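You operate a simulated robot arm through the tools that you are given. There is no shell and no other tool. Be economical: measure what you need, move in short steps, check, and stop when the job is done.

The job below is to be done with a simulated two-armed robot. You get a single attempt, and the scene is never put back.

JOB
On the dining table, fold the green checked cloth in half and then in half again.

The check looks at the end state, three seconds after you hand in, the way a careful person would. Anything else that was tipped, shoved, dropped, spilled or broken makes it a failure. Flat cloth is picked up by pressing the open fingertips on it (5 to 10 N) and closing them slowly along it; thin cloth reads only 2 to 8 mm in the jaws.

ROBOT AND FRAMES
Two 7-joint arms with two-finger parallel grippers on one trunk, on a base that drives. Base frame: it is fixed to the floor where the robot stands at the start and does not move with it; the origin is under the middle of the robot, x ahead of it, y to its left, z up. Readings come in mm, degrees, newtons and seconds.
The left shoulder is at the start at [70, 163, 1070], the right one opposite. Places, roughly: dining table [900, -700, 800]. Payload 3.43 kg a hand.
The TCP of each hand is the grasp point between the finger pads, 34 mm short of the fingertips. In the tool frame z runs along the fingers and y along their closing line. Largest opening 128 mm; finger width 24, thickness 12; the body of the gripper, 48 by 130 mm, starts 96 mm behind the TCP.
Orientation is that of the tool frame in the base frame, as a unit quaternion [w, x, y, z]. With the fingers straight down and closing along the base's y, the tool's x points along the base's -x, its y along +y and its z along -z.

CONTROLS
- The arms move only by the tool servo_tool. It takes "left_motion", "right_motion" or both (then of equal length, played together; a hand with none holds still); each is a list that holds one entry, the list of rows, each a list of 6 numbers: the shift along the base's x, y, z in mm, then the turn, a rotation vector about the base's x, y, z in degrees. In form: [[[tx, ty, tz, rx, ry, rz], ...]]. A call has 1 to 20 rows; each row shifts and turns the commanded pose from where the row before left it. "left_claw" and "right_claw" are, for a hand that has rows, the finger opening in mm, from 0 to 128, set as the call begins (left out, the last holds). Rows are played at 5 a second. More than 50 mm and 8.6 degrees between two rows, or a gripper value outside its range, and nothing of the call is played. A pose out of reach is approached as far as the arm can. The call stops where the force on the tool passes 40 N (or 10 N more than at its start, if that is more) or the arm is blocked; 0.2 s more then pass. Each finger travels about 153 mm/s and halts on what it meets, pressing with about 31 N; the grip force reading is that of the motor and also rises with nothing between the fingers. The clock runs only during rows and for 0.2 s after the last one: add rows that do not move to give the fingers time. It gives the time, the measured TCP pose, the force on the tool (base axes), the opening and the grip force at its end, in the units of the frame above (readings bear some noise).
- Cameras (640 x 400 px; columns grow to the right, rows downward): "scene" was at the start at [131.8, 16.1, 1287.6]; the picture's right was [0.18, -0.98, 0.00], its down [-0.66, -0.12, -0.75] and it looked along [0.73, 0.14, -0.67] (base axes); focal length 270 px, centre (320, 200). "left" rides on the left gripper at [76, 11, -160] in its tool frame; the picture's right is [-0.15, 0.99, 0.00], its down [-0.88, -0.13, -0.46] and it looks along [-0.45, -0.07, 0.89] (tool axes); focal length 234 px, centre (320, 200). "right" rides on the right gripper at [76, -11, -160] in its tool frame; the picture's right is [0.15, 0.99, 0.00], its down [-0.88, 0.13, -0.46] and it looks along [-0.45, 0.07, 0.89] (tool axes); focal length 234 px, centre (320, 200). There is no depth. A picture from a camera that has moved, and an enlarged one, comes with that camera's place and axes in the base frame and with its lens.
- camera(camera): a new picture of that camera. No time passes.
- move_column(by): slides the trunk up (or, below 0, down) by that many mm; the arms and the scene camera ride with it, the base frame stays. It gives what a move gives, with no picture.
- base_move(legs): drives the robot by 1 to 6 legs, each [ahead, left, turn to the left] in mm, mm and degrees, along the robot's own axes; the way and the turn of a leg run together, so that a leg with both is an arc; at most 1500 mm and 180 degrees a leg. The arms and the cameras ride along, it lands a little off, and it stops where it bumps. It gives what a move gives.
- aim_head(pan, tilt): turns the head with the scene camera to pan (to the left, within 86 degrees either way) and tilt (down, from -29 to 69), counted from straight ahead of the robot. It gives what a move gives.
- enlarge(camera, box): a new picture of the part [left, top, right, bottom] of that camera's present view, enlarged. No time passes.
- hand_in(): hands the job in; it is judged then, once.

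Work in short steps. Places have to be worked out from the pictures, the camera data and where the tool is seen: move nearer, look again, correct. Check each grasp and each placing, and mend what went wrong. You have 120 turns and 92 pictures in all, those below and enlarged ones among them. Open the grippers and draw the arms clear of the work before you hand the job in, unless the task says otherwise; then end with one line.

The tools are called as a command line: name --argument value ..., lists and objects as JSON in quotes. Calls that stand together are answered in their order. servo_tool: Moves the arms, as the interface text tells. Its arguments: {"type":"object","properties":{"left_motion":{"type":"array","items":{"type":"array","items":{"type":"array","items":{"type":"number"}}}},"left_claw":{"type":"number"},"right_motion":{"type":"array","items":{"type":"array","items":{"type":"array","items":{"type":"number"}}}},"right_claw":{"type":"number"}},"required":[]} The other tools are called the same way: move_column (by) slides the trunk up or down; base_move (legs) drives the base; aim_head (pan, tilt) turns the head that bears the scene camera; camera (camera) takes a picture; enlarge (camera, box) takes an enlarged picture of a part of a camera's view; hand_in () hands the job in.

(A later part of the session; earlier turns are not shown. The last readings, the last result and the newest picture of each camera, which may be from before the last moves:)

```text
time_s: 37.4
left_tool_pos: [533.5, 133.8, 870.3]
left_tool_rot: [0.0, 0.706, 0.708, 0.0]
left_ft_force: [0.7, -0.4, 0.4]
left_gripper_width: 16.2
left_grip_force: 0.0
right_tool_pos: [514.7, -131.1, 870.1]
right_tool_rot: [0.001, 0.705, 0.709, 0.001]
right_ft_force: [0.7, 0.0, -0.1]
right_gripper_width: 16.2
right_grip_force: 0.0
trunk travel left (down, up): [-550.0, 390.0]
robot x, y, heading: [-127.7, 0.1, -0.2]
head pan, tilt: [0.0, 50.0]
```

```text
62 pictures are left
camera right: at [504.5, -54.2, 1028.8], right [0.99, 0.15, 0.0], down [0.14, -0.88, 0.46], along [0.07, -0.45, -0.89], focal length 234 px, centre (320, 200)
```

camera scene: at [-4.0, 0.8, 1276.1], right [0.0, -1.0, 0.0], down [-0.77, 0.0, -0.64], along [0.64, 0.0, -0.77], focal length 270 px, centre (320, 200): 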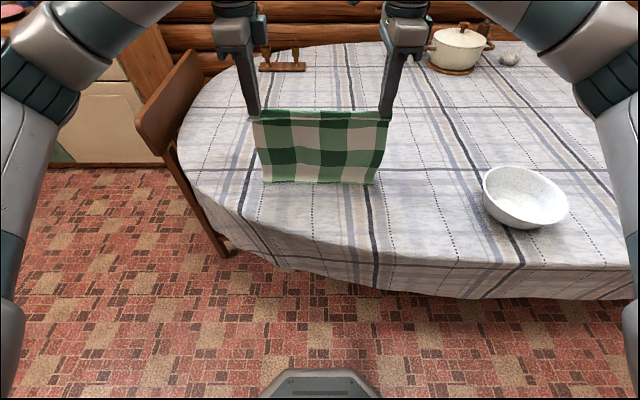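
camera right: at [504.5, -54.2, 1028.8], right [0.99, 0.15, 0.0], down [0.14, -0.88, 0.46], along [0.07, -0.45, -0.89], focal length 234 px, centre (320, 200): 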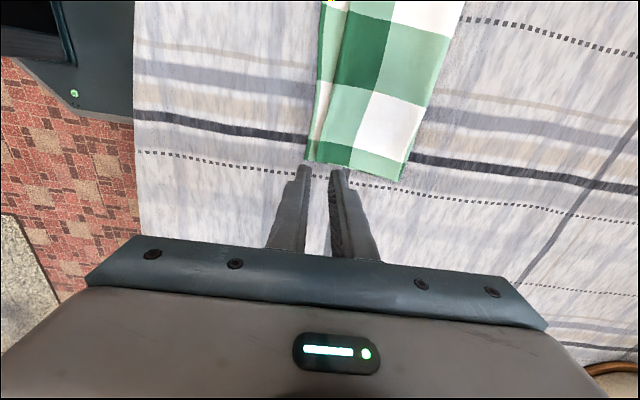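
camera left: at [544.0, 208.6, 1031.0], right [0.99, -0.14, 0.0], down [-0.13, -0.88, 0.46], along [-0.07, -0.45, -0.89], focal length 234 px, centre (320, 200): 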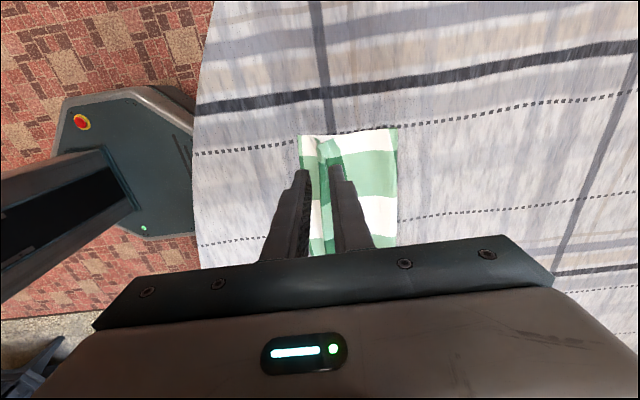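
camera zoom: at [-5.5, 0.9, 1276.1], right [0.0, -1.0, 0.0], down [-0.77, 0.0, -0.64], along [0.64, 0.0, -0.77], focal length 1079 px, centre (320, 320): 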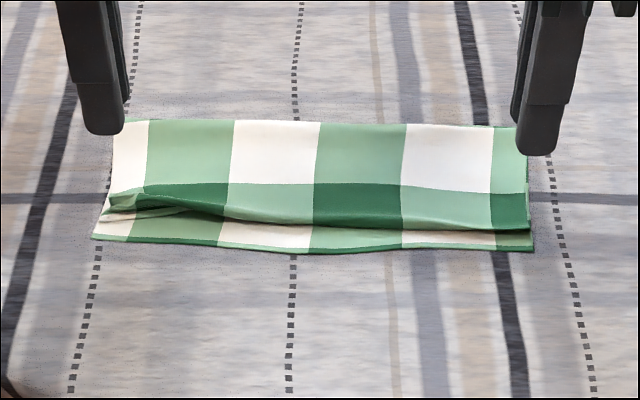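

The top layer is nearly in place, with a small crumple at the left and a slight overlap shortfall. I'll zoom in to see the edges.

enlarge --camera "left" --box '[270, 110, 430, 210]'

enlarge --camera "scene" --box '[256, 140, 384, 190]'

enlarge --camera "right" --box '[290, 100, 450, 200]'

```text
4.00 times, centred on (350, 160) of left
camera zoom: at [544.0, 208.6, 1031.0], right [0.99, -0.14, 0.0], down [-0.13, -0.88, 0.46], along [-0.07, -0.45, -0.89], focal length 937 px, centre (200, 360)
```

zoom: 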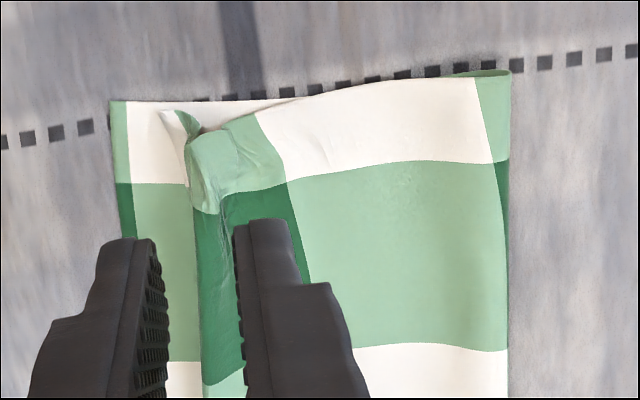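

```text
5.00 times, centred on (320, 165) of scene
camera zoom: at [-5.5, 0.9, 1276.1], right [0.0, -1.0, 0.0], down [-0.77, 0.0, -0.64], along [0.64, 0.0, -0.77], focal length 1349 px, centre (320, 375)
```

zoom: 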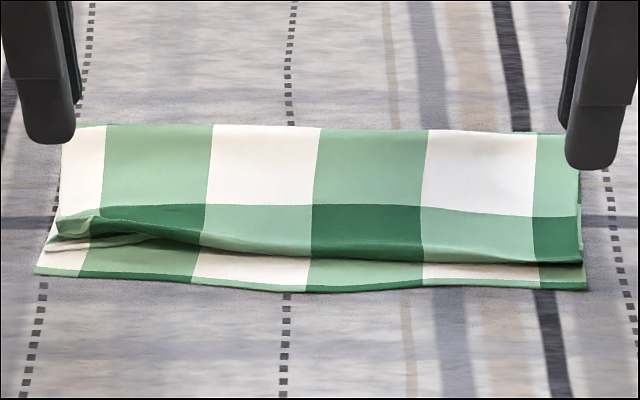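

```text
4.00 times, centred on (370, 150) of right
camera zoom: at [504.5, -54.2, 1028.8], right [0.99, 0.15, 0.0], down [0.14, -0.88, 0.46], along [0.07, -0.45, -0.89], focal length 937 px, centre (120, 400)
```

zoom: 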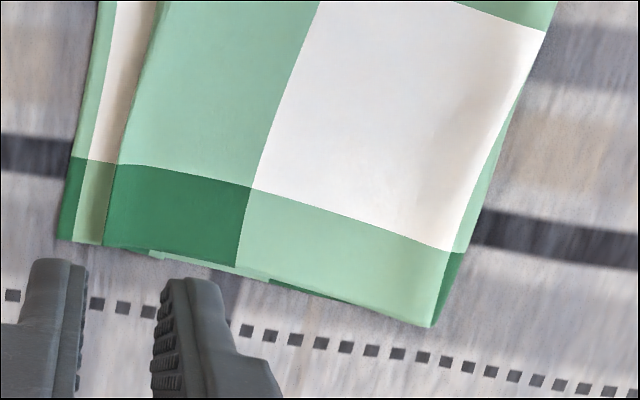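

The strip along the free edge is tucked under (its white border is hidden). I'll re-pinch the top layer about 35 mm behind that edge with both hands and lift it, so the tail falls free. Then I'll lay it again approaching toward +x so the tail trails outward.

servo_tool --left_motion '[[[10, -2, -20, 0, 0, 0], [10, -2, -20, 0, 0, 0], [7, 0, -20, 0, 0, 0], [0, 0, -12, 0, 0, 0], [0, 0, 0, 0, 0, 0]]]' --right_motion '[[[12, 1, -20, 0, 0, 0], [12, 1, -20, 0, 0, 0], [9, 0, -20, 0, 0, 0], [0, 0, -16, 0, 0, 0], [0, 0, 0, 0, 0, 0]]]' --left_claw 24 --right_claw 24

servo_tool --left_motion '[[[0, 0, -3, 0, 0, 0], [0, 0, -3, 0, 0, 0], [0, 0, 0, 0, 0, 0]]]' --right_motion '[[[0, 0, -3, 0, 0, 0], [0, 0, -2, 0, 0, 0], [0, 0, 0, 0, 0, 0]]]'

```text
time_s: 38.6
left_tool_pos: [560.8, 127.3, 798.4]
left_tool_rot: [0.001, 0.706, 0.708, -0.001]
left_ft_force: [0.0, -0.4, 0.4]
left_gripper_width: 23.8
left_grip_force: 0.1
right_tool_pos: [549.4, -129.8, 792.4]
right_tool_rot: [0.0, 0.706, 0.709, -0.001]
right_ft_force: [-0.6, -1.0, -0.3]
right_gripper_width: 23.9
right_grip_force: 0.0
trunk travel left (down, up): [-550.0, 390.0]
robot x, y, heading: [-129.5, -0.5, 0.1]
head pan, tilt: [0.0, 50.0]
```

```text
time_s: 39.4
left_tool_pos: [561.4, 127.7, 792.1]
left_tool_rot: [-0.001, 0.706, 0.708, -0.001]
left_ft_force: [-0.1, 0.8, -0.2]
left_gripper_width: 24.2
left_grip_force: 0.0
right_tool_pos: [549.6, -129.1, 787.4]
right_tool_rot: [0.0, 0.705, 0.709, 0.0]
right_ft_force: [-0.3, -0.3, 1.0]
right_gripper_width: 24.1
right_grip_force: 0.1
trunk travel left (down, up): [-550.0, 390.0]
robot x, y, heading: [-131.9, -0.0, 0.0]
head pan, tilt: [0.0, 50.0]
```

Still barely touching; I'll go lower: left 5 mm, right 1 mm.

servo_tool --left_motion '[[[0, 0, -2, 0, 0, 0], [0, 0, -2, 0, 0, 0], [0, 0, -1, 0, 0, 0], [0, 0, 0, 0, 0, 0], [0, 0, 0, 0, 0, 0]]]' --right_motion '[[[0, 0, -0.5, 0, 0, 0], [0, 0, -0.5, 0, 0, 0], [0, 0, 0, 0, 0, 0], [0, 0, 0, 0, 0, 0], [0, 0, 0, 0, 0, 0]]]'

```text
time_s: 40.6
left_tool_pos: [561.5, 128.1, 787.1]
left_tool_rot: [0.0, 0.707, 0.708, 0.0]
left_ft_force: [-0.7, 0.2, 0.2]
left_gripper_width: 24.2
left_grip_force: 0.1
right_tool_pos: [549.4, -128.9, 786.8]
right_tool_rot: [0.0, 0.706, 0.708, 0.0]
right_ft_force: [-0.1, 0.6, 1.0]
right_gripper_width: 24.1
right_grip_force: 0.0
trunk travel left (down, up): [-550.0, 390.0]
robot x, y, heading: [-129.2, 2.3, 0.1]
head pan, tilt: [0.0, 50.0]
```

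servo_tool --left_motion '[[[0, 0, -1, 0, 0, 0], [0, 0, 0, 0, 0, 0], [0, 0, 0, 0, 0, 0]]]' --right_motion '[[[0, 0, -0.7, 0, 0, 0], [0, 0, 0, 0, 0, 0], [0, 0, 0, 0, 0, 0]]]'

```text
time_s: 41.4
left_tool_pos: [561.2, 128.8, 787.6]
left_tool_rot: [0.0, 0.707, 0.707, 0.0]
left_ft_force: [-0.1, 0.8, 0.4]
left_gripper_width: 24.1
left_grip_force: 0.1
right_tool_pos: [549.1, -129.2, 786.8]
right_tool_rot: [0.0, 0.705, 0.709, -0.001]
right_ft_force: [0.7, 0.2, 0.3]
right_gripper_width: 23.7
right_grip_force: 0.0
trunk travel left (down, up): [-550.0, 390.0]
robot x, y, heading: [-129.2, 0.4, -0.1]
head pan, tilt: [0.0, 50.0]
```

No force registered yet; another small step down (the readings above carry ±1 mm noise).

servo_tool --left_motion '[[[0, 0, -1, 0, 0, 0], [0, 0, 0, 0, 0, 0], [0, 0, 0, 0, 0, 0]]]' --right_motion '[[[0, 0, -1, 0, 0, 0], [0, 0, 0, 0, 0, 0], [0, 0, 0, 0, 0, 0]]]'

```text
time_s: 42.2
left_tool_pos: [561.1, 128.7, 786.6]
left_tool_rot: [-0.001, 0.706, 0.708, 0.0]
left_ft_force: [-0.5, -0.2, 3.9]
left_gripper_width: 24.0
left_grip_force: 0.1
right_tool_pos: [548.1, -128.3, 785.9]
right_tool_rot: [0.0, 0.705, 0.709, 0.001]
right_ft_force: [2.1, -1.2, 4.9]
right_gripper_width: 23.8
right_grip_force: 0.1
trunk travel left (down, up): [-550.0, 390.0]
robot x, y, heading: [-131.8, 0.2, -0.1]
head pan, tilt: [0.0, 50.0]
```

Contact at 4–5 N on both. I'll close in small steps.

servo_tool --left_motion '[[[0, 0, -0.3, 0, 0, 0], [0, 0, 0, 0, 0, 0]]]' --right_motion '[[[0, 0, -0.2, 0, 0, 0], [0, 0, 0, 0, 0, 0]]]' --left_claw 19 --right_claw 19

servo_tool --left_motion '[[[0, 0, 0, 0, 0, 0], [0, 0, 0, 0, 0, 0]]]' --right_motion '[[[0, 0, 0, 0, 0, 0], [0, 0, 0, 0, 0, 0]]]' --left_claw 14 --right_claw 14

enlarge --camera "left" --box '[240, 110, 400, 210]'

enlarge --camera "right" --box '[240, 110, 400, 210]'

```text
time_s: 42.8
left_tool_pos: [561.3, 127.0, 785.6]
left_tool_rot: [0.0, 0.707, 0.708, 0.001]
left_ft_force: [1.4, 0.1, 6.4]
left_gripper_width: 18.2
left_grip_force: 0.1
right_tool_pos: [548.7, -129.6, 786.1]
right_tool_rot: [0.001, 0.706, 0.709, 0.0]
right_ft_force: [0.3, 0.9, 6.8]
right_gripper_width: 18.2
right_grip_force: 0.0
trunk travel left (down, up): [-550.0, 390.0]
robot x, y, heading: [-132.2, 0.5, 0.2]
head pan, tilt: [0.0, 50.0]
```

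```text
time_s: 43.4
left_tool_pos: [560.4, 128.4, 785.7]
left_tool_rot: [0.0, 0.706, 0.708, 0.001]
left_ft_force: [2.6, -0.3, 6.7]
left_gripper_width: 12.6
left_grip_force: 0.0
right_tool_pos: [549.1, -128.5, 786.3]
right_tool_rot: [0.001, 0.705, 0.709, 0.0]
right_ft_force: [-1.0, 0.0, 6.0]
right_gripper_width: 13.2
right_grip_force: 0.1
trunk travel left (down, up): [-550.0, 390.0]
robot x, y, heading: [-127.4, 1.0, 0.2]
head pan, tilt: [0.0, 50.0]
```

```text
4.00 times, centred on (320, 160) of left
camera zoom: at [571.5, 203.7, 946.7], right [0.99, -0.15, 0.0], down [-0.13, -0.88, 0.46], along [-0.07, -0.45, -0.89], focal length 937 px, centre (320, 360)
```

zoom: 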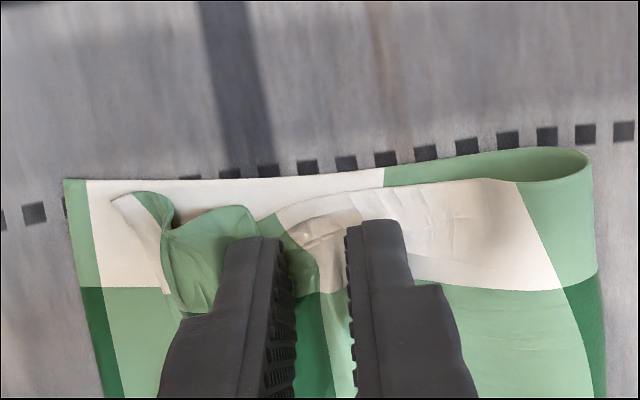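

```text
4.00 times, centred on (320, 160) of right
camera zoom: at [538.5, -52.4, 944.7], right [0.99, 0.15, 0.0], down [0.14, -0.88, 0.46], along [0.07, -0.45, -0.89], focal length 937 px, centre (320, 360)
```

zoom: 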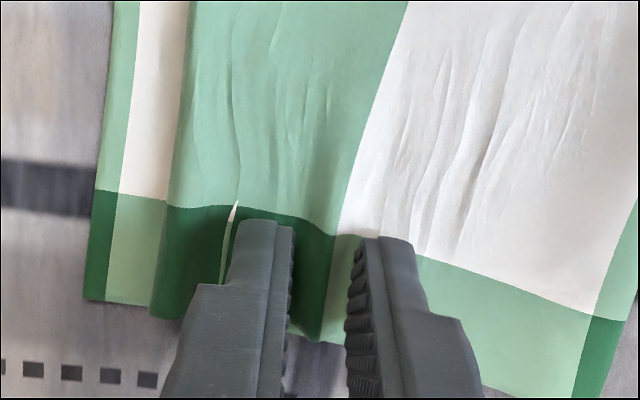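

Only the top layer is bunching. I'll keep closing to a full grip.

servo_tool --left_motion '[[[0, 0, 0, 0, 0, 0], [0, 0, 0, 0, 0, 0]]]' --right_motion '[[[0, 0, 0, 0, 0, 0], [0, 0, 0, 0, 0, 0]]]' --left_claw 9 --right_claw 9

servo_tool --left_motion '[[[0, 0, 0, 0, 0, 0], [0, 0, 0, 0, 0, 0]]]' --right_motion '[[[0, 0, 0, 0, 0, 0], [0, 0, 0, 0, 0, 0]]]' --left_claw 4 --right_claw 4

servo_tool --left_motion '[[[0, 0, 0, 0, 0, 0], [0, 0, 0, 0, 0, 0], [0, 0, 0, 0, 0, 0], [0, 0, 10, 0, 0, 0], [0, 0, 10, 0, 0, 0], [0, 0, 15, 0, 0, 0], [0, 0, 15, 0, 0, 0], [0, 0, 0, 0, 0, 0]]]' --right_motion '[[[0, 0, 0, 0, 0, 0], [0, 0, 0, 0, 0, 0], [0, 0, 0, 0, 0, 0], [0, 0, 10, 0, 0, 0], [0, 0, 10, 0, 0, 0], [0, 0, 15, 0, 0, 0], [0, 0, 15, 0, 0, 0], [0, 0, 0, 0, 0, 0]]]' --left_claw 0 --right_claw 0

enlarge --camera "scene" --box '[240, 120, 400, 220]'

```text
time_s: 44.0
left_tool_pos: [561.5, 128.1, 786.3]
left_tool_rot: [0.001, 0.706, 0.708, 0.0]
left_ft_force: [1.7, -1.2, 7.8]
left_gripper_width: 7.8
left_grip_force: 0.1
right_tool_pos: [548.3, -129.5, 785.7]
right_tool_rot: [0.0, 0.706, 0.708, 0.0]
right_ft_force: [0.1, 0.1, 4.7]
right_gripper_width: 8.3
right_grip_force: 0.1
trunk travel left (down, up): [-550.0, 390.0]
robot x, y, heading: [-131.5, 3.7, 0.3]
head pan, tilt: [0.0, 50.0]
```

```text
time_s: 44.6
left_tool_pos: [561.4, 127.9, 785.1]
left_tool_rot: [0.0, 0.706, 0.708, 0.0]
left_ft_force: [1.3, -0.9, 8.4]
left_gripper_width: 4.2
left_grip_force: 0.4
right_tool_pos: [548.4, -129.1, 787.0]
right_tool_rot: [0.0, 0.706, 0.709, 0.0]
right_ft_force: [0.2, -0.3, 3.1]
right_gripper_width: 3.3
right_grip_force: 0.1
trunk travel left (down, up): [-550.0, 390.0]
robot x, y, heading: [-132.8, -3.4, 0.0]
head pan, tilt: [0.0, 50.0]
```

```text
time_s: 46.4
left_tool_pos: [561.8, 128.9, 834.1]
left_tool_rot: [0.0, 0.706, 0.708, -0.001]
left_ft_force: [-0.7, 0.0, 1.5]
left_gripper_width: 1.7
left_grip_force: 31.3
right_tool_pos: [548.2, -129.0, 836.0]
right_tool_rot: [0.0, 0.706, 0.708, -0.001]
right_ft_force: [-0.4, 0.1, -0.8]
right_gripper_width: 1.6
right_grip_force: 30.9
trunk travel left (down, up): [-550.0, 390.0]
robot x, y, heading: [-129.9, 0.7, 0.2]
head pan, tilt: [0.0, 50.0]
```

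```text
4.00 times, centred on (320, 170) of scene
camera zoom: at [-3.4, 0.8, 1276.0], right [0.0, -1.0, 0.0], down [-0.77, 0.0, -0.64], along [0.64, 0.0, -0.77], focal length 1079 px, centre (320, 320)
```

zoom: 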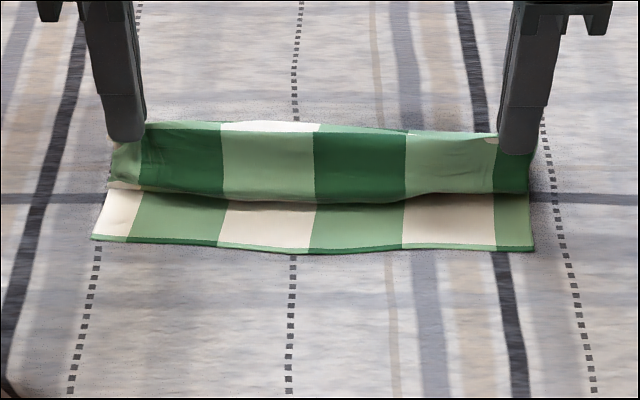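

Both hold the top layer; the tail still curls at the bottom. I'll lift further (and slightly +x) so it hangs free.

servo_tool --left_motion '[[[3, 0, 15, 0, 0, 0], [3, 0, 15, 0, 0, 0], [3, 0, 10, 0, 0, 0], [0, 0, 0, 0, 0, 0]]]' --right_motion '[[[3, 0, 15, 0, 0, 0], [3, 0, 15, 0, 0, 0], [3, 0, 10, 0, 0, 0], [0, 0, 0, 0, 0, 0]]]'

enlarge --camera "scene" --box '[240, 120, 400, 220]'

```text
time_s: 47.4
left_tool_pos: [570.6, 128.8, 875.5]
left_tool_rot: [-0.001, 0.707, 0.708, -0.001]
left_ft_force: [-0.5, -0.3, -0.3]
left_gripper_width: 1.8
left_grip_force: 31.2
right_tool_pos: [557.9, -130.3, 875.3]
right_tool_rot: [-0.001, 0.705, 0.709, 0.001]
right_ft_force: [0.0, -0.1, -0.8]
right_gripper_width: 1.8
right_grip_force: 31.4
trunk travel left (down, up): [-550.0, 390.0]
robot x, y, heading: [-125.4, 1.0, 0.1]
head pan, tilt: [0.0, 50.0]
```

```text
4.00 times, centred on (320, 170) of scene
camera zoom: at [-3.6, 0.8, 1276.0], right [0.0, -1.0, 0.0], down [-0.77, 0.0, -0.64], along [0.64, 0.0, -0.77], focal length 1079 px, centre (320, 320)
```

zoom: 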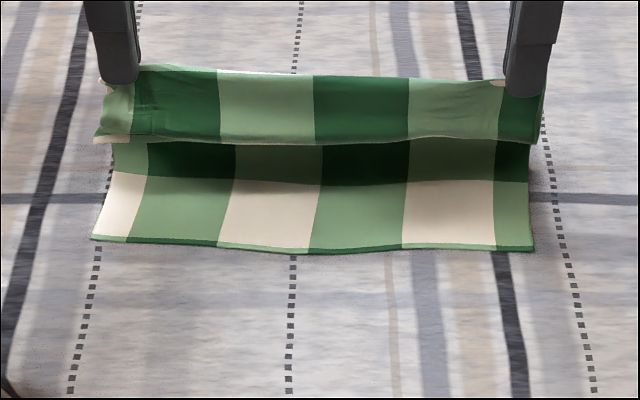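

The tail now hangs free with about 60 mm below the pinch. I'll bring the hands back toward the hem and lower until the tail just touches near the hem, then look.

servo_tool --left_motion '[[[-8, 0, 0, 0, 0, 0], [-8, 0, 0, 0, 0, 0], [-8, 0, -3, 0, 0, 0], [-8, 0, -4, 0, 0, 0], [-7, 0, -5, 0, 0, 0], [-7, 0, -5, 0, 0, 0], [0, 0, 0, 0, 0, 0], [0, 0, -7, 0, 0, 0], [0, 0, -8, 0, 0, 0], [2, 0, -5, 0, 0, 0], [0, 0, 0, 0, 0, 0]]]' --right_motion '[[[-7, 0, 0, 0, 0, 0], [-7, 0, 0, 0, 0, 0], [-7, 0, -3, 0, 0, 0], [-7, 0, -4, 0, 0, 0], [-7, 0, -5, 0, 0, 0], [-7, 0, -5, 0, 0, 0], [0, 0, 0, 0, 0, 0], [0, 0, -7, 0, 0, 0], [0, 0, -8, 0, 0, 0], [2, 0, -5, 0, 0, 0], [0, 0, 0, 0, 0, 0]]]'

enlarge --camera "scene" --box '[240, 120, 400, 220]'

enlarge --camera "left" --box '[240, 110, 400, 210]'

```text
time_s: 49.8
left_tool_pos: [525.8, 128.4, 839.1]
left_tool_rot: [0.0, 0.706, 0.708, 0.001]
left_ft_force: [0.3, 0.4, -0.2]
left_gripper_width: 1.6
left_grip_force: 30.9
right_tool_pos: [517.4, -129.2, 837.8]
right_tool_rot: [0.0, 0.705, 0.709, 0.0]
right_ft_force: [0.9, 0.2, 0.4]
right_gripper_width: 1.6
right_grip_force: 30.9
trunk travel left (down, up): [-550.0, 390.0]
robot x, y, heading: [-131.3, -0.5, -0.3]
head pan, tilt: [0.0, 50.0]
```

```text
4.00 times, centred on (320, 170) of scene
camera zoom: at [-3.9, 0.8, 1276.1], right [0.0, -1.0, 0.0], down [-0.77, 0.0, -0.64], along [0.64, 0.0, -0.77], focal length 1079 px, centre (320, 320)
```

zoom: 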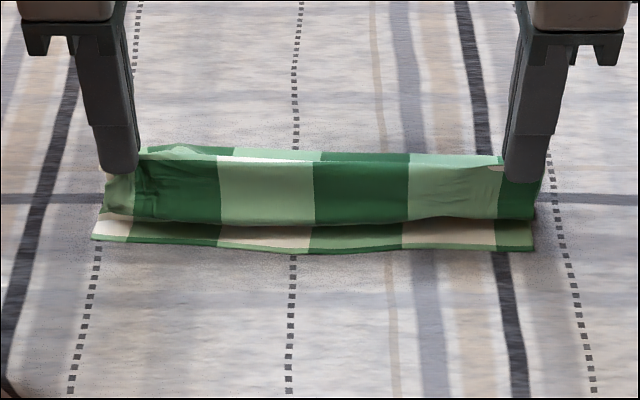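

```text
4.00 times, centred on (320, 160) of left
camera zoom: at [537.4, 204.1, 998.7], right [0.99, -0.15, 0.0], down [-0.13, -0.88, 0.46], along [-0.07, -0.45, -0.89], focal length 937 px, centre (320, 360)
```

zoom: 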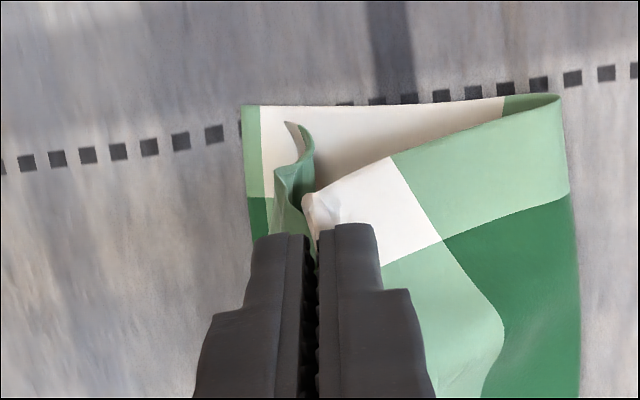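

The tail hangs cleanly, roughly 8 mm inside the hem. I'll lift slightly, shift another 18 mm back, then lower while moving away (+x) so the tail trails outward toward the hem.

servo_tool --left_motion '[[[0, 0, 8, 0, 0, 0], [-9, 0, 0, 0, 0, 0], [-9, 0, 0, 0, 0, 0], [0, 0, 0, 0, 0, 0], [2, 0, -8, 0, 0, 0], [4, 0, -7, 0, 0, 0], [7, 0, -7, 0, 0, 0], [8, 0, -7, 0, 0, 0], [8, 0, -7, 0, 0, 0], [8, 0, -7, 0, 0, 0], [8, 0, -7, 0, 0, 0], [6, 0, -4, 0, 0, 0], [0, 0, 0, 0, 0, 0]]]' --right_motion '[[[0, 0, 8, 0, 0, 0], [-9, 0, 0, 0, 0, 0], [-9, 0, 0, 0, 0, 0], [0, 0, 0, 0, 0, 0], [2, 0, -8, 0, 0, 0], [4, 0, -7, 0, 0, 0], [7, 0, -7, 0, 0, 0], [8, 0, -7, 0, 0, 0], [8, 0, -7, 0, 0, 0], [8, 0, -7, 0, 0, 0], [8, 0, -7, 0, 0, 0], [6, 0, -4, 0, 0, 0], [0, 0, 0, 0, 0, 0]]]'

enlarge --camera "scene" --box '[240, 120, 400, 220]'

enlarge --camera "left" --box '[220, 110, 420, 235]'

```text
time_s: 52.6
left_tool_pos: [559.0, 129.2, 793.0]
left_tool_rot: [0.0, 0.707, 0.707, 0.001]
left_ft_force: [-0.3, 0.4, 0.3]
left_gripper_width: 1.5
left_grip_force: 30.7
right_tool_pos: [551.5, -128.1, 792.4]
right_tool_rot: [0.0, 0.705, 0.709, -0.001]
right_ft_force: [-0.2, -0.1, 0.8]
right_gripper_width: 1.6
right_grip_force: 30.9
trunk travel left (down, up): [-550.0, 390.0]
robot x, y, heading: [-129.1, 0.6, 0.1]
head pan, tilt: [0.0, 50.0]
```

```text
4.00 times, centred on (320, 170) of scene
camera zoom: at [-4.0, 0.8, 1276.1], right [0.0, -1.0, 0.0], down [-0.77, 0.0, -0.64], along [0.64, 0.0, -0.77], focal length 1079 px, centre (320, 320)
```

zoom: 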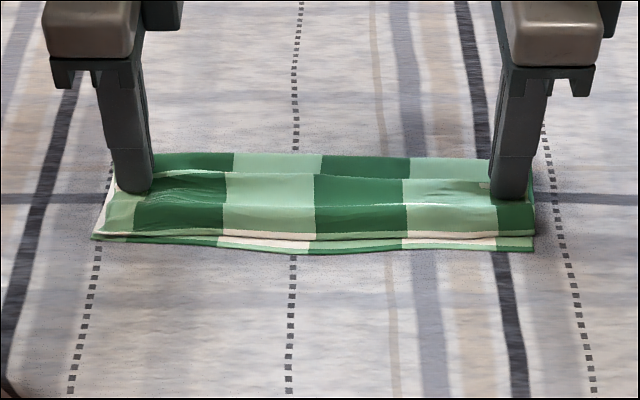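

```text
3.20 times, centred on (320, 172) of left
camera zoom: at [570.2, 204.0, 952.1], right [0.99, -0.15, 0.0], down [-0.13, -0.88, 0.46], along [-0.07, -0.45, -0.89], focal length 749 px, centre (320, 288)
```

zoom: 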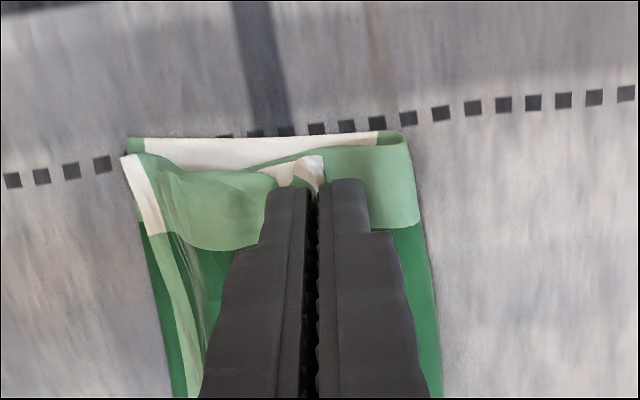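

The edge now lies nearly flush on the hem, right way out. The crease loop still has slack to be pulled outward. I'll release and rise.

servo_tool --left_motion '[[[0, 0, -1, 0, 0, 0], [0, 0, 0, 0, 0, 0], [0, 0, 0, 0, 0, 0], [0, 0, 4, 0, 0, 0], [0, 0, 6, 0, 0, 0], [0, 0, 10, 0, 0, 0], [0, 0, 20, 0, 0, 0], [0, 0, 40, 0, 0, 0], [0, 0, 10, 0, 0, 0]]]' --right_motion '[[[0, 0, -1, 0, 0, 0], [0, 0, 0, 0, 0, 0], [0, 0, 0, 0, 0, 0], [0, 0, 4, 0, 0, 0], [0, 0, 6, 0, 0, 0], [0, 0, 10, 0, 0, 0], [0, 0, 20, 0, 0, 0], [0, 0, 40, 0, 0, 0], [0, 0, 10, 0, 0, 0]]]' --left_claw 16 --right_claw 16

enlarge --camera "scene" --box '[240, 120, 400, 220]'

enlarge --camera "left" --box '[240, 110, 400, 210]'

enlarge --camera "right" --box '[260, 100, 420, 200]'

```text
time_s: 54.6
left_tool_pos: [560.2, 128.6, 881.6]
left_tool_rot: [-0.001, 0.707, 0.707, 0.0]
left_ft_force: [-0.2, 0.6, -0.8]
left_gripper_width: 16.2
left_grip_force: 0.0
right_tool_pos: [551.0, -129.0, 881.4]
right_tool_rot: [-0.001, 0.705, 0.709, 0.0]
right_ft_force: [0.1, -0.1, -0.7]
right_gripper_width: 16.0
right_grip_force: 0.1
trunk travel left (down, up): [-550.0, 390.0]
robot x, y, heading: [-129.6, -0.7, -0.1]
head pan, tilt: [0.0, 50.0]
```

```text
4.00 times, centred on (320, 170) of scene
camera zoom: at [-3.2, 0.8, 1275.9], right [0.0, -1.0, 0.0], down [-0.77, 0.0, -0.64], along [0.64, 0.0, -0.77], focal length 1079 px, centre (320, 320)
```

zoom: 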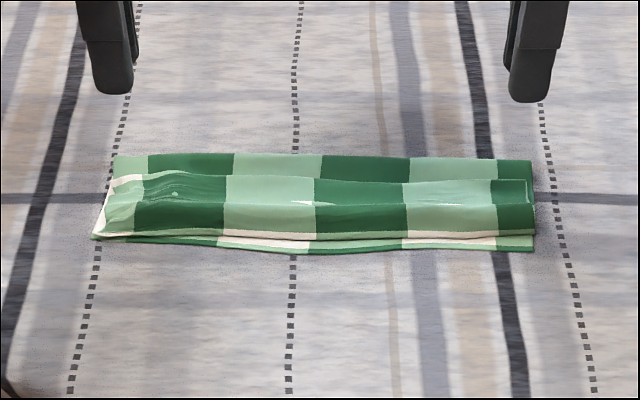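

```text
4.00 times, centred on (320, 160) of left
camera zoom: at [570.5, 203.9, 1041.9], right [0.99, -0.14, 0.0], down [-0.13, -0.88, 0.46], along [-0.07, -0.45, -0.89], focal length 937 px, centre (320, 360)
```

zoom: 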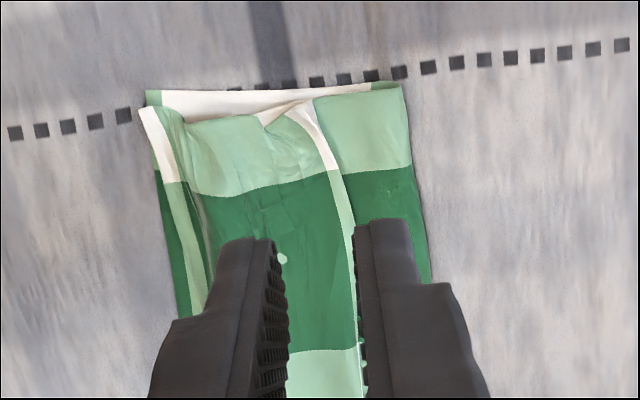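

```text
4.00 times, centred on (340, 150) of right
camera zoom: at [541.5, -52.2, 1040.4], right [0.99, 0.15, 0.0], down [0.14, -0.88, 0.46], along [0.07, -0.45, -0.89], focal length 937 px, centre (240, 400)
```

zoom: 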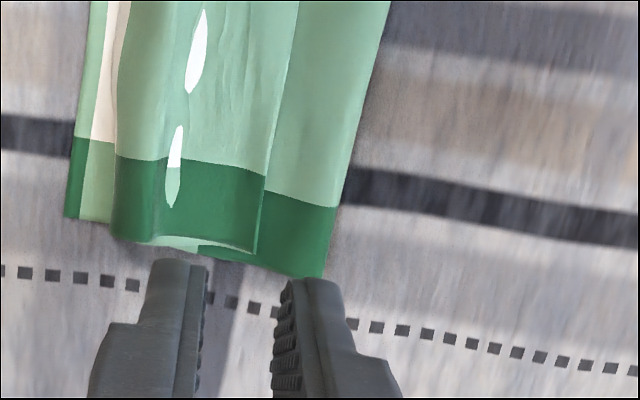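

The crease got dragged in and a pleat formed in the top layer. I'll redo the upper lay: pinch the free edge again (25 mm in), lift fully to unfold the pleat, and re-lay with a smaller end correction.

servo_tool --left_motion '[[[-8, 0, -20, 0, 0, 0], [-8, 0, -20, 0, 0, 0], [-8, 1, -20, 0, 0, 0], [0, 0, -20, 0, 0, 0], [0, 0, -8, 0, 0, 0], [0, 0, 0, 0, 0, 0]]]' --right_motion '[[[-8, 0, -20, 0, 0, 0], [-8, 0, -20, 0, 0, 0], [-7, 0, -20, 0, 0, 0], [0, 0, -20, 0, 0, 0], [0, 0, -8, 0, 0, 0], [0, 0, 0, 0, 0, 0]]]' --left_claw 26 --right_claw 26

enlarge --camera "left" --box '[240, 110, 400, 210]'

enlarge --camera "right" --box '[240, 110, 400, 210]'

```text
time_s: 56.0
left_tool_pos: [535.8, 130.1, 792.9]
left_tool_rot: [0.001, 0.707, 0.708, 0.001]
left_ft_force: [0.1, 0.6, -0.7]
left_gripper_width: 26.3
left_grip_force: 0.0
right_tool_pos: [528.6, -130.2, 793.3]
right_tool_rot: [0.0, 0.705, 0.709, 0.0]
right_ft_force: [0.4, -0.3, -0.2]
right_gripper_width: 26.1
right_grip_force: 0.1
trunk travel left (down, up): [-550.0, 390.0]
robot x, y, heading: [-130.2, 1.4, -0.2]
head pan, tilt: [0.0, 50.0]
```

```text
4.00 times, centred on (320, 160) of left
camera zoom: at [546.3, 205.2, 953.5], right [0.99, -0.15, 0.0], down [-0.13, -0.88, 0.46], along [-0.07, -0.45, -0.89], focal length 937 px, centre (320, 360)
```

zoom: 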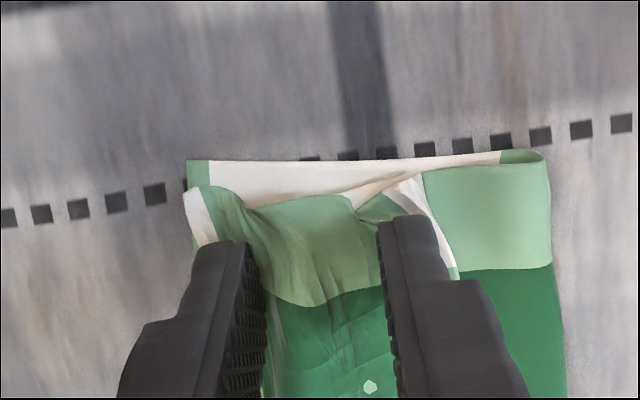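

```text
4.00 times, centred on (320, 160) of right
camera zoom: at [518.2, -52.7, 951.9], right [0.99, 0.15, 0.0], down [0.14, -0.88, 0.46], along [0.07, -0.45, -0.89], focal length 937 px, centre (320, 360)
```

zoom: 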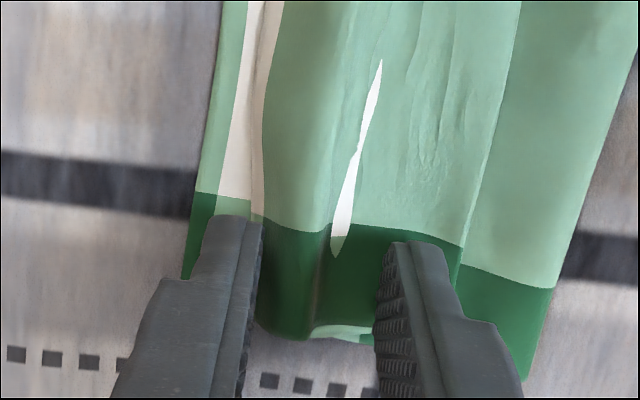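

The right finger's outer tip is just off the top edge, so I'll shift right +9 mm, then descend to contact on both.

servo_tool --left_motion '[[[0, 0, 0, 0, 0, 0], [0, 0, -3, 0, 0, 0], [0, 0, -2.5, 0, 0, 0], [0, 0, 0, 0, 0, 0], [0, 0, 0, 0, 0, 0]]]' --right_motion '[[[9, 0, 0, 0, 0, 0], [0, 0, -3, 0, 0, 0], [0, 0, -2.5, 0, 0, 0], [0, 0, 0, 0, 0, 0], [0, 0, 0, 0, 0, 0]]]'

servo_tool --left_motion '[[[0, 0, -1, 0, 0, 0], [0, 0, 0, 0, 0, 0], [0, 0, 0, 0, 0, 0]]]' --right_motion '[[[0, 0, -1, 0, 0, 0], [0, 0, 0, 0, 0, 0], [0, 0, 0, 0, 0, 0]]]'

```text
time_s: 57.2
left_tool_pos: [535.0, 130.2, 787.0]
left_tool_rot: [0.0, 0.707, 0.708, 0.0]
left_ft_force: [-1.2, 0.2, 0.3]
left_gripper_width: 25.6
left_grip_force: 0.1
right_tool_pos: [537.2, -130.5, 787.7]
right_tool_rot: [0.0, 0.706, 0.709, 0.0]
right_ft_force: [0.4, -0.9, -0.1]
right_gripper_width: 26.1
right_grip_force: 0.1
trunk travel left (down, up): [-550.0, 390.0]
robot x, y, heading: [-134.3, 0.1, -0.1]
head pan, tilt: [0.0, 50.0]
```

```text
time_s: 58.0
left_tool_pos: [534.8, 129.8, 786.6]
left_tool_rot: [0.0, 0.706, 0.708, 0.0]
left_ft_force: [-1.0, 0.9, 3.4]
left_gripper_width: 25.5
left_grip_force: 0.0
right_tool_pos: [536.7, -128.8, 786.7]
right_tool_rot: [0.0, 0.705, 0.709, 0.0]
right_ft_force: [-0.7, 0.7, 1.1]
right_gripper_width: 25.9
right_grip_force: 0.1
trunk travel left (down, up): [-550.0, 390.0]
robot x, y, heading: [-130.8, 3.0, 0.1]
head pan, tilt: [0.0, 50.0]
```

Light contact. I'll press slightly more and close stepwise.

servo_tool --left_motion '[[[0, 0, -0.4, 0, 0, 0], [0, 0, 0, 0, 0, 0], [0, 0, 0, 0, 0, 0]]]' --right_motion '[[[0, 0, -0.8, 0, 0, 0], [0, 0, 0, 0, 0, 0], [0, 0, 0, 0, 0, 0]]]' --left_claw 22 --right_claw 22

servo_tool --left_motion '[[[0, 0, 0, 0, 0, 0], [0, 0, 0, 0, 0, 0]]]' --right_motion '[[[0, 0, 0, 0, 0, 0], [0, 0, 0, 0, 0, 0]]]' --left_claw 17 --right_claw 17

servo_tool --left_motion '[[[0, 0, 0, 0, 0, 0], [0, 0, 0, 0, 0, 0]]]' --right_motion '[[[0, 0, 0, 0, 0, 0], [0, 0, 0, 0, 0, 0]]]' --left_claw 12 --right_claw 12

enlarge --camera "left" --box '[240, 110, 400, 210]'

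enlarge --camera "right" --box '[240, 110, 400, 210]'

```text
time_s: 58.8
left_tool_pos: [534.0, 129.5, 787.5]
left_tool_rot: [0.0, 0.706, 0.708, 0.0]
left_ft_force: [0.1, 0.5, 4.8]
left_gripper_width: 21.4
left_grip_force: 0.0
right_tool_pos: [537.3, -128.7, 787.9]
right_tool_rot: [0.0, 0.705, 0.709, 0.0]
right_ft_force: [0.2, 0.2, 3.0]
right_gripper_width: 21.9
right_grip_force: 0.0
trunk travel left (down, up): [-550.0, 390.0]
robot x, y, heading: [-128.8, 0.3, -0.0]
head pan, tilt: [0.0, 50.0]
```

```text
time_s: 59.4
left_tool_pos: [534.6, 130.3, 786.4]
left_tool_rot: [-0.001, 0.707, 0.707, 0.0]
left_ft_force: [-1.3, -0.1, 5.2]
left_gripper_width: 16.5
left_grip_force: 0.1
right_tool_pos: [536.7, -130.0, 786.1]
right_tool_rot: [0.0, 0.705, 0.709, 0.0]
right_ft_force: [-0.6, -0.4, 3.5]
right_gripper_width: 16.4
right_grip_force: 0.1
trunk travel left (down, up): [-550.0, 390.0]
robot x, y, heading: [-128.4, 0.6, 0.4]
head pan, tilt: [0.0, 50.0]
```

```text
time_s: 60.0
left_tool_pos: [534.8, 128.6, 786.8]
left_tool_rot: [0.0, 0.706, 0.708, 0.0]
left_ft_force: [-0.6, -0.9, 4.4]
left_gripper_width: 11.1
left_grip_force: 0.0
right_tool_pos: [536.3, -128.9, 787.4]
right_tool_rot: [0.0, 0.705, 0.709, 0.0]
right_ft_force: [-0.8, -0.2, 3.2]
right_gripper_width: 11.3
right_grip_force: 0.1
trunk travel left (down, up): [-550.0, 390.0]
robot x, y, heading: [-133.0, -0.6, 0.0]
head pan, tilt: [0.0, 50.0]
```

```text
4.00 times, centred on (320, 160) of left
camera zoom: at [545.4, 204.5, 947.2], right [0.99, -0.15, 0.0], down [-0.13, -0.88, 0.46], along [-0.07, -0.45, -0.89], focal length 937 px, centre (320, 360)
```

zoom: 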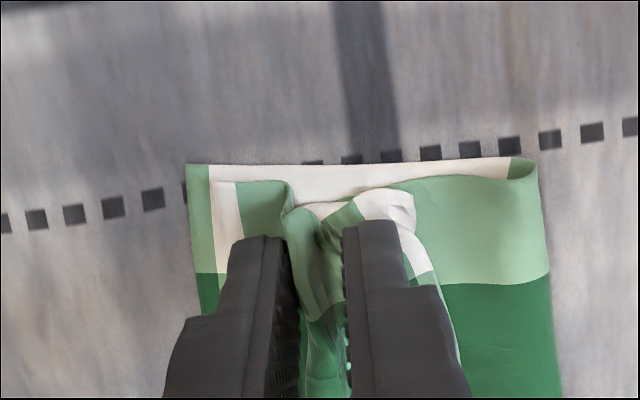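

```text
4.00 times, centred on (320, 160) of right
camera zoom: at [526.3, -52.4, 945.8], right [0.99, 0.15, 0.0], down [0.13, -0.88, 0.46], along [0.07, -0.45, -0.89], focal length 937 px, centre (320, 360)
```

zoom: 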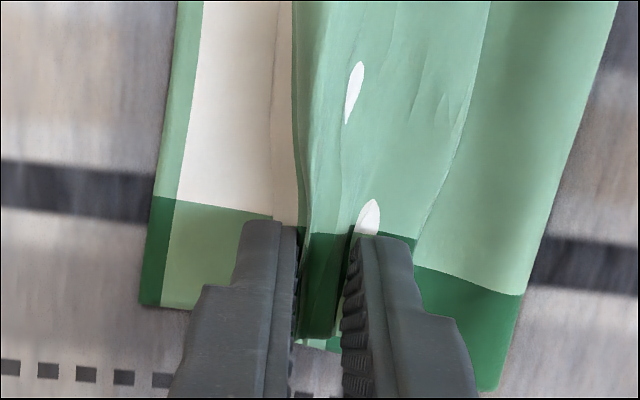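

Top layer is gathering on both sides. I'll close fully, then lift and check.

servo_tool --left_motion '[[[0, 0, -0.3, 0, 0, 0], [0, 0, 0, 0, 0, 0]]]' --right_motion '[[[0, 0, -0.5, 0, 0, 0], [0, 0, 0, 0, 0, 0]]]' --left_claw 6 --right_claw 6

servo_tool --left_motion '[[[0, 0, 0, 0, 0, 0], [0, 0, 0, 0, 0, 0], [0, 0, 0, 0, 0, 0], [0, 0, 10, 0, 0, 0], [0, 0, 10, 0, 0, 0], [0, 0, 15, 0, 0, 0], [0, 0, 15, 0, 0, 0], [5, 0, 15, 0, 0, 0], [5, 0, 15, 0, 0, 0], [0, 0, 0, 0, 0, 0]]]' --right_motion '[[[0, 0, 0, 0, 0, 0], [0, 0, 0, 0, 0, 0], [0, 0, 0, 0, 0, 0], [0, 0, 10, 0, 0, 0], [0, 0, 10, 0, 0, 0], [0, 0, 15, 0, 0, 0], [0, 0, 15, 0, 0, 0], [5, 0, 15, 0, 0, 0], [5, 0, 15, 0, 0, 0], [0, 0, 0, 0, 0, 0]]]' --left_claw 0 --right_claw 0

enlarge --camera "scene" --box '[240, 110, 400, 210]'

```text
time_s: 60.6
left_tool_pos: [534.4, 129.9, 786.8]
left_tool_rot: [0.0, 0.706, 0.708, 0.001]
left_ft_force: [0.1, -0.5, 5.9]
left_gripper_width: 6.5
left_grip_force: 0.5
right_tool_pos: [537.1, -129.4, 786.3]
right_tool_rot: [0.001, 0.705, 0.709, 0.0]
right_ft_force: [-0.1, -0.2, 5.9]
right_gripper_width: 7.4
right_grip_force: 11.4
trunk travel left (down, up): [-550.0, 390.0]
robot x, y, heading: [-126.5, -3.1, -0.2]
head pan, tilt: [0.0, 50.0]
```

```text
time_s: 62.8
left_tool_pos: [544.4, 129.6, 865.4]
left_tool_rot: [-0.001, 0.707, 0.707, 0.0]
left_ft_force: [-0.4, -0.7, 0.5]
left_gripper_width: 3.0
left_grip_force: 31.0
right_tool_pos: [546.8, -128.7, 865.2]
right_tool_rot: [0.0, 0.705, 0.709, 0.0]
right_ft_force: [-0.2, 0.9, 0.4]
right_gripper_width: 2.4
right_grip_force: 30.5
trunk travel left (down, up): [-550.0, 390.0]
robot x, y, heading: [-132.2, 1.7, 0.1]
head pan, tilt: [0.0, 50.0]
```

```text
4.00 times, centred on (320, 160) of scene
camera zoom: at [-3.5, 0.8, 1276.0], right [0.0, -1.0, 0.0], down [-0.77, 0.0, -0.64], along [0.64, 0.0, -0.77], focal length 1079 px, centre (320, 360)
```

zoom: 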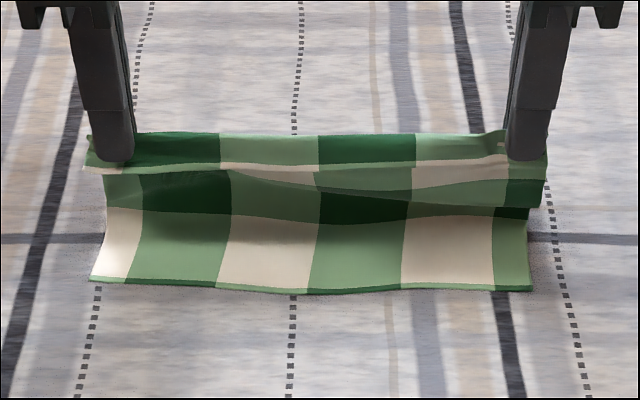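

Held, but a pleat hangs behind the edge. I'll raise much higher with slight +x so the cloth hangs and the pleat opens.

servo_tool --left_motion '[[[8, 0, 15, 0, 0, 0], [8, 0, 15, 0, 0, 0], [8, 0, 15, 0, 0, 0], [8, 0, 15, 0, 0, 0], [5, 0, 15, 0, 0, 0], [0, 0, 0, 0, 0, 0], [0, 0, 0, 0, 0, 0]]]' --right_motion '[[[8, 0, 15, 0, 0, 0], [8, 0, 15, 0, 0, 0], [8, 0, 15, 0, 0, 0], [8, 0, 15, 0, 0, 0], [5, 0, 15, 0, 0, 0], [0, 0, 0, 0, 0, 0], [0, 0, 0, 0, 0, 0]]]'

enlarge --camera "scene" --box '[224, 80, 416, 200]'

enlarge --camera "right" --box '[240, 60, 440, 185]'

```text
time_s: 64.4
left_tool_pos: [581.4, 129.0, 941.0]
left_tool_rot: [-0.001, 0.706, 0.708, 0.0]
left_ft_force: [-0.2, -0.2, -0.1]
left_gripper_width: 2.7
left_grip_force: 30.9
right_tool_pos: [585.4, -129.0, 939.7]
right_tool_rot: [0.0, 0.705, 0.709, 0.0]
right_ft_force: [-0.6, 0.2, 0.7]
right_gripper_width: 2.6
right_grip_force: 31.5
trunk travel left (down, up): [-550.0, 390.0]
robot x, y, heading: [-128.9, 2.2, -0.1]
head pan, tilt: [0.0, 50.0]
```

```text
3.33 times, centred on (320, 140) of scene
camera zoom: at [-3.9, 0.8, 1276.1], right [0.0, -1.0, 0.0], down [-0.77, 0.0, -0.64], along [0.64, 0.0, -0.77], focal length 899 px, centre (320, 400)
```

zoom: 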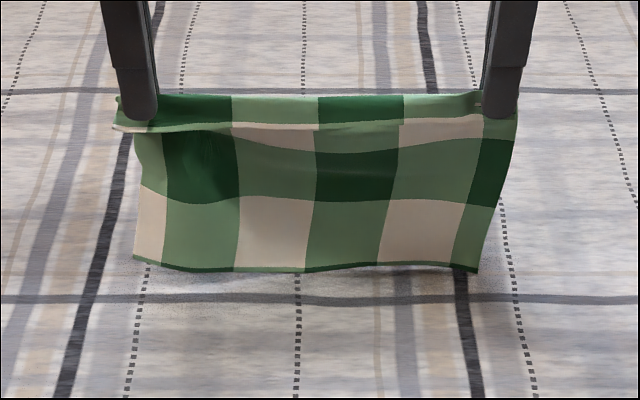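

```text
3.20 times, centred on (340, 122) of right
camera zoom: at [574.9, -51.9, 1099.6], right [0.99, 0.15, 0.0], down [0.14, -0.88, 0.46], along [0.07, -0.45, -0.89], focal length 749 px, centre (256, 448)
```

zoom: 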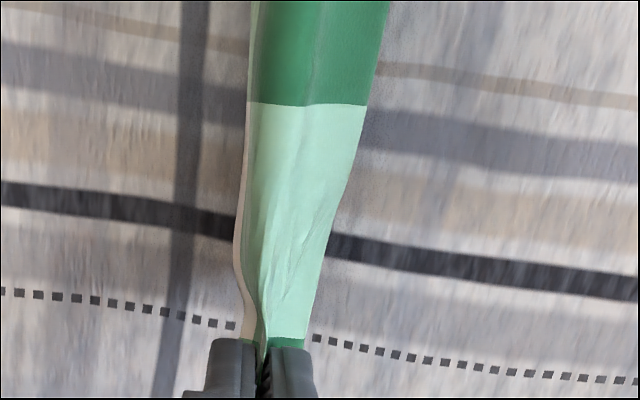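

The pinch caught a pleat ply too. I'll lay the cloth down again (hem toward me, body away), release, and restart cleanly by pinching the hem edge, which is a single flat layer, so the pleats hang out.

servo_tool --left_motion '[[[0, 0, 15, 0, 0, 0], [-10, 0, 0, 0, 0, 0], [-15, 0, 0, 0, 0, 0], [-15, 0, 0, 0, 0, 0], [-15, 0, 0, 0, 0, 0], [-5, 0, 0, 0, 0, 0], [0, 0, 0, 0, 0, 0], [0, 0, 0, 0, 0, 0], [0, 0, -15, 0, 0, 0], [0, 0, -15, 0, 0, 0], [0, 0, -15, 0, 0, 0], [20, 0, -6, 0, 0, 0], [20, 0, -8, 0, 0, 0], [20, 0, -12, 0, 0, 0], [20, 0, -20, 0, 0, 0], [20, 0, -25, 0, 0, 0], [15, 0, -30, 0, 0, 0], [10, 0, -20, 0, 0, 0], [0, 0, 0, 0, 0, 0]]]' --right_motion '[[[0, 0, 15, 0, 0, 0], [-14, 0, 0, 0, 0, 0], [-15, 0, 0, 0, 0, 0], [-15, 0, 0, 0, 0, 0], [-15, 0, 0, 0, 0, 0], [-5, 0, 0, 0, 0, 0], [0, 0, 0, 0, 0, 0], [0, 0, 0, 0, 0, 0], [0, 0, -15, 0, 0, 0], [0, 0, -15, 0, 0, 0], [0, 0, -15, 0, 0, 0], [20, 0, -6, 0, 0, 0], [20, 0, -8, 0, 0, 0], [20, 0, -12, 0, 0, 0], [20, 0, -20, 0, 0, 0], [20, 0, -25, 0, 0, 0], [15, 0, -30, 0, 0, 0], [10, 0, -20, 0, 0, 0], [0, 0, 0, 0, 0, 0]]]'

servo_tool --left_motion '[[[0, 0, 0, 0, 0, 0], [0, 0, 0, 0, 0, 0], [0, 0, 5, 0, 0, 0], [0, 0, 10, 0, 0, 0], [0, 0, 20, 0, 0, 0], [0, 0, 40, 0, 0, 0], [0, 0, 10, 0, 0, 0]]]' --right_motion '[[[0, 0, 0, 0, 0, 0], [0, 0, 0, 0, 0, 0], [0, 0, 5, 0, 0, 0], [0, 0, 10, 0, 0, 0], [0, 0, 20, 0, 0, 0], [0, 0, 40, 0, 0, 0], [0, 0, 10, 0, 0, 0]]]' --left_claw 20 --right_claw 20

enlarge --camera "scene" --box '[224, 80, 416, 200]'

```text
time_s: 68.4
left_tool_pos: [646.5, 130.0, 791.3]
left_tool_rot: [0.001, 0.707, 0.707, 0.0]
left_ft_force: [-0.9, -0.8, 7.6]
left_gripper_width: 3.0
left_grip_force: 30.9
right_tool_pos: [644.9, -128.2, 790.4]
right_tool_rot: [0.001, 0.705, 0.709, 0.0]
right_ft_force: [-0.2, -0.1, -0.3]
right_gripper_width: 2.5
right_grip_force: 30.7
trunk travel left (down, up): [-550.0, 390.0]
robot x, y, heading: [-128.1, 2.3, -0.0]
head pan, tilt: [0.0, 50.0]
```

```text
time_s: 70.0
left_tool_pos: [649.3, 130.4, 873.4]
left_tool_rot: [-0.001, 0.706, 0.708, -0.001]
left_ft_force: [0.0, 0.9, -0.2]
left_gripper_width: 20.1
left_grip_force: 0.1
right_tool_pos: [646.1, -128.6, 873.8]
right_tool_rot: [0.0, 0.706, 0.708, 0.0]
right_ft_force: [0.1, 0.4, 0.2]
right_gripper_width: 19.7
right_grip_force: 0.1
trunk travel left (down, up): [-550.0, 390.0]
robot x, y, heading: [-129.7, -2.4, 0.1]
head pan, tilt: [0.0, 50.0]
```

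```text
3.33 times, centred on (320, 140) of scene
camera zoom: at [-3.1, 0.8, 1275.9], right [0.0, -1.0, 0.0], down [-0.77, 0.0, -0.64], along [0.64, 0.0, -0.77], focal length 899 px, centre (320, 400)
```

zoom: 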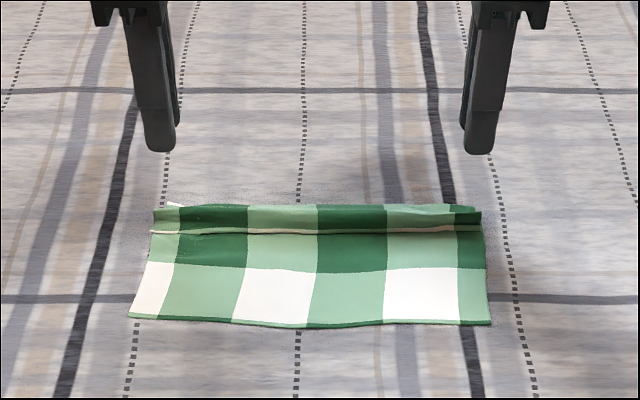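

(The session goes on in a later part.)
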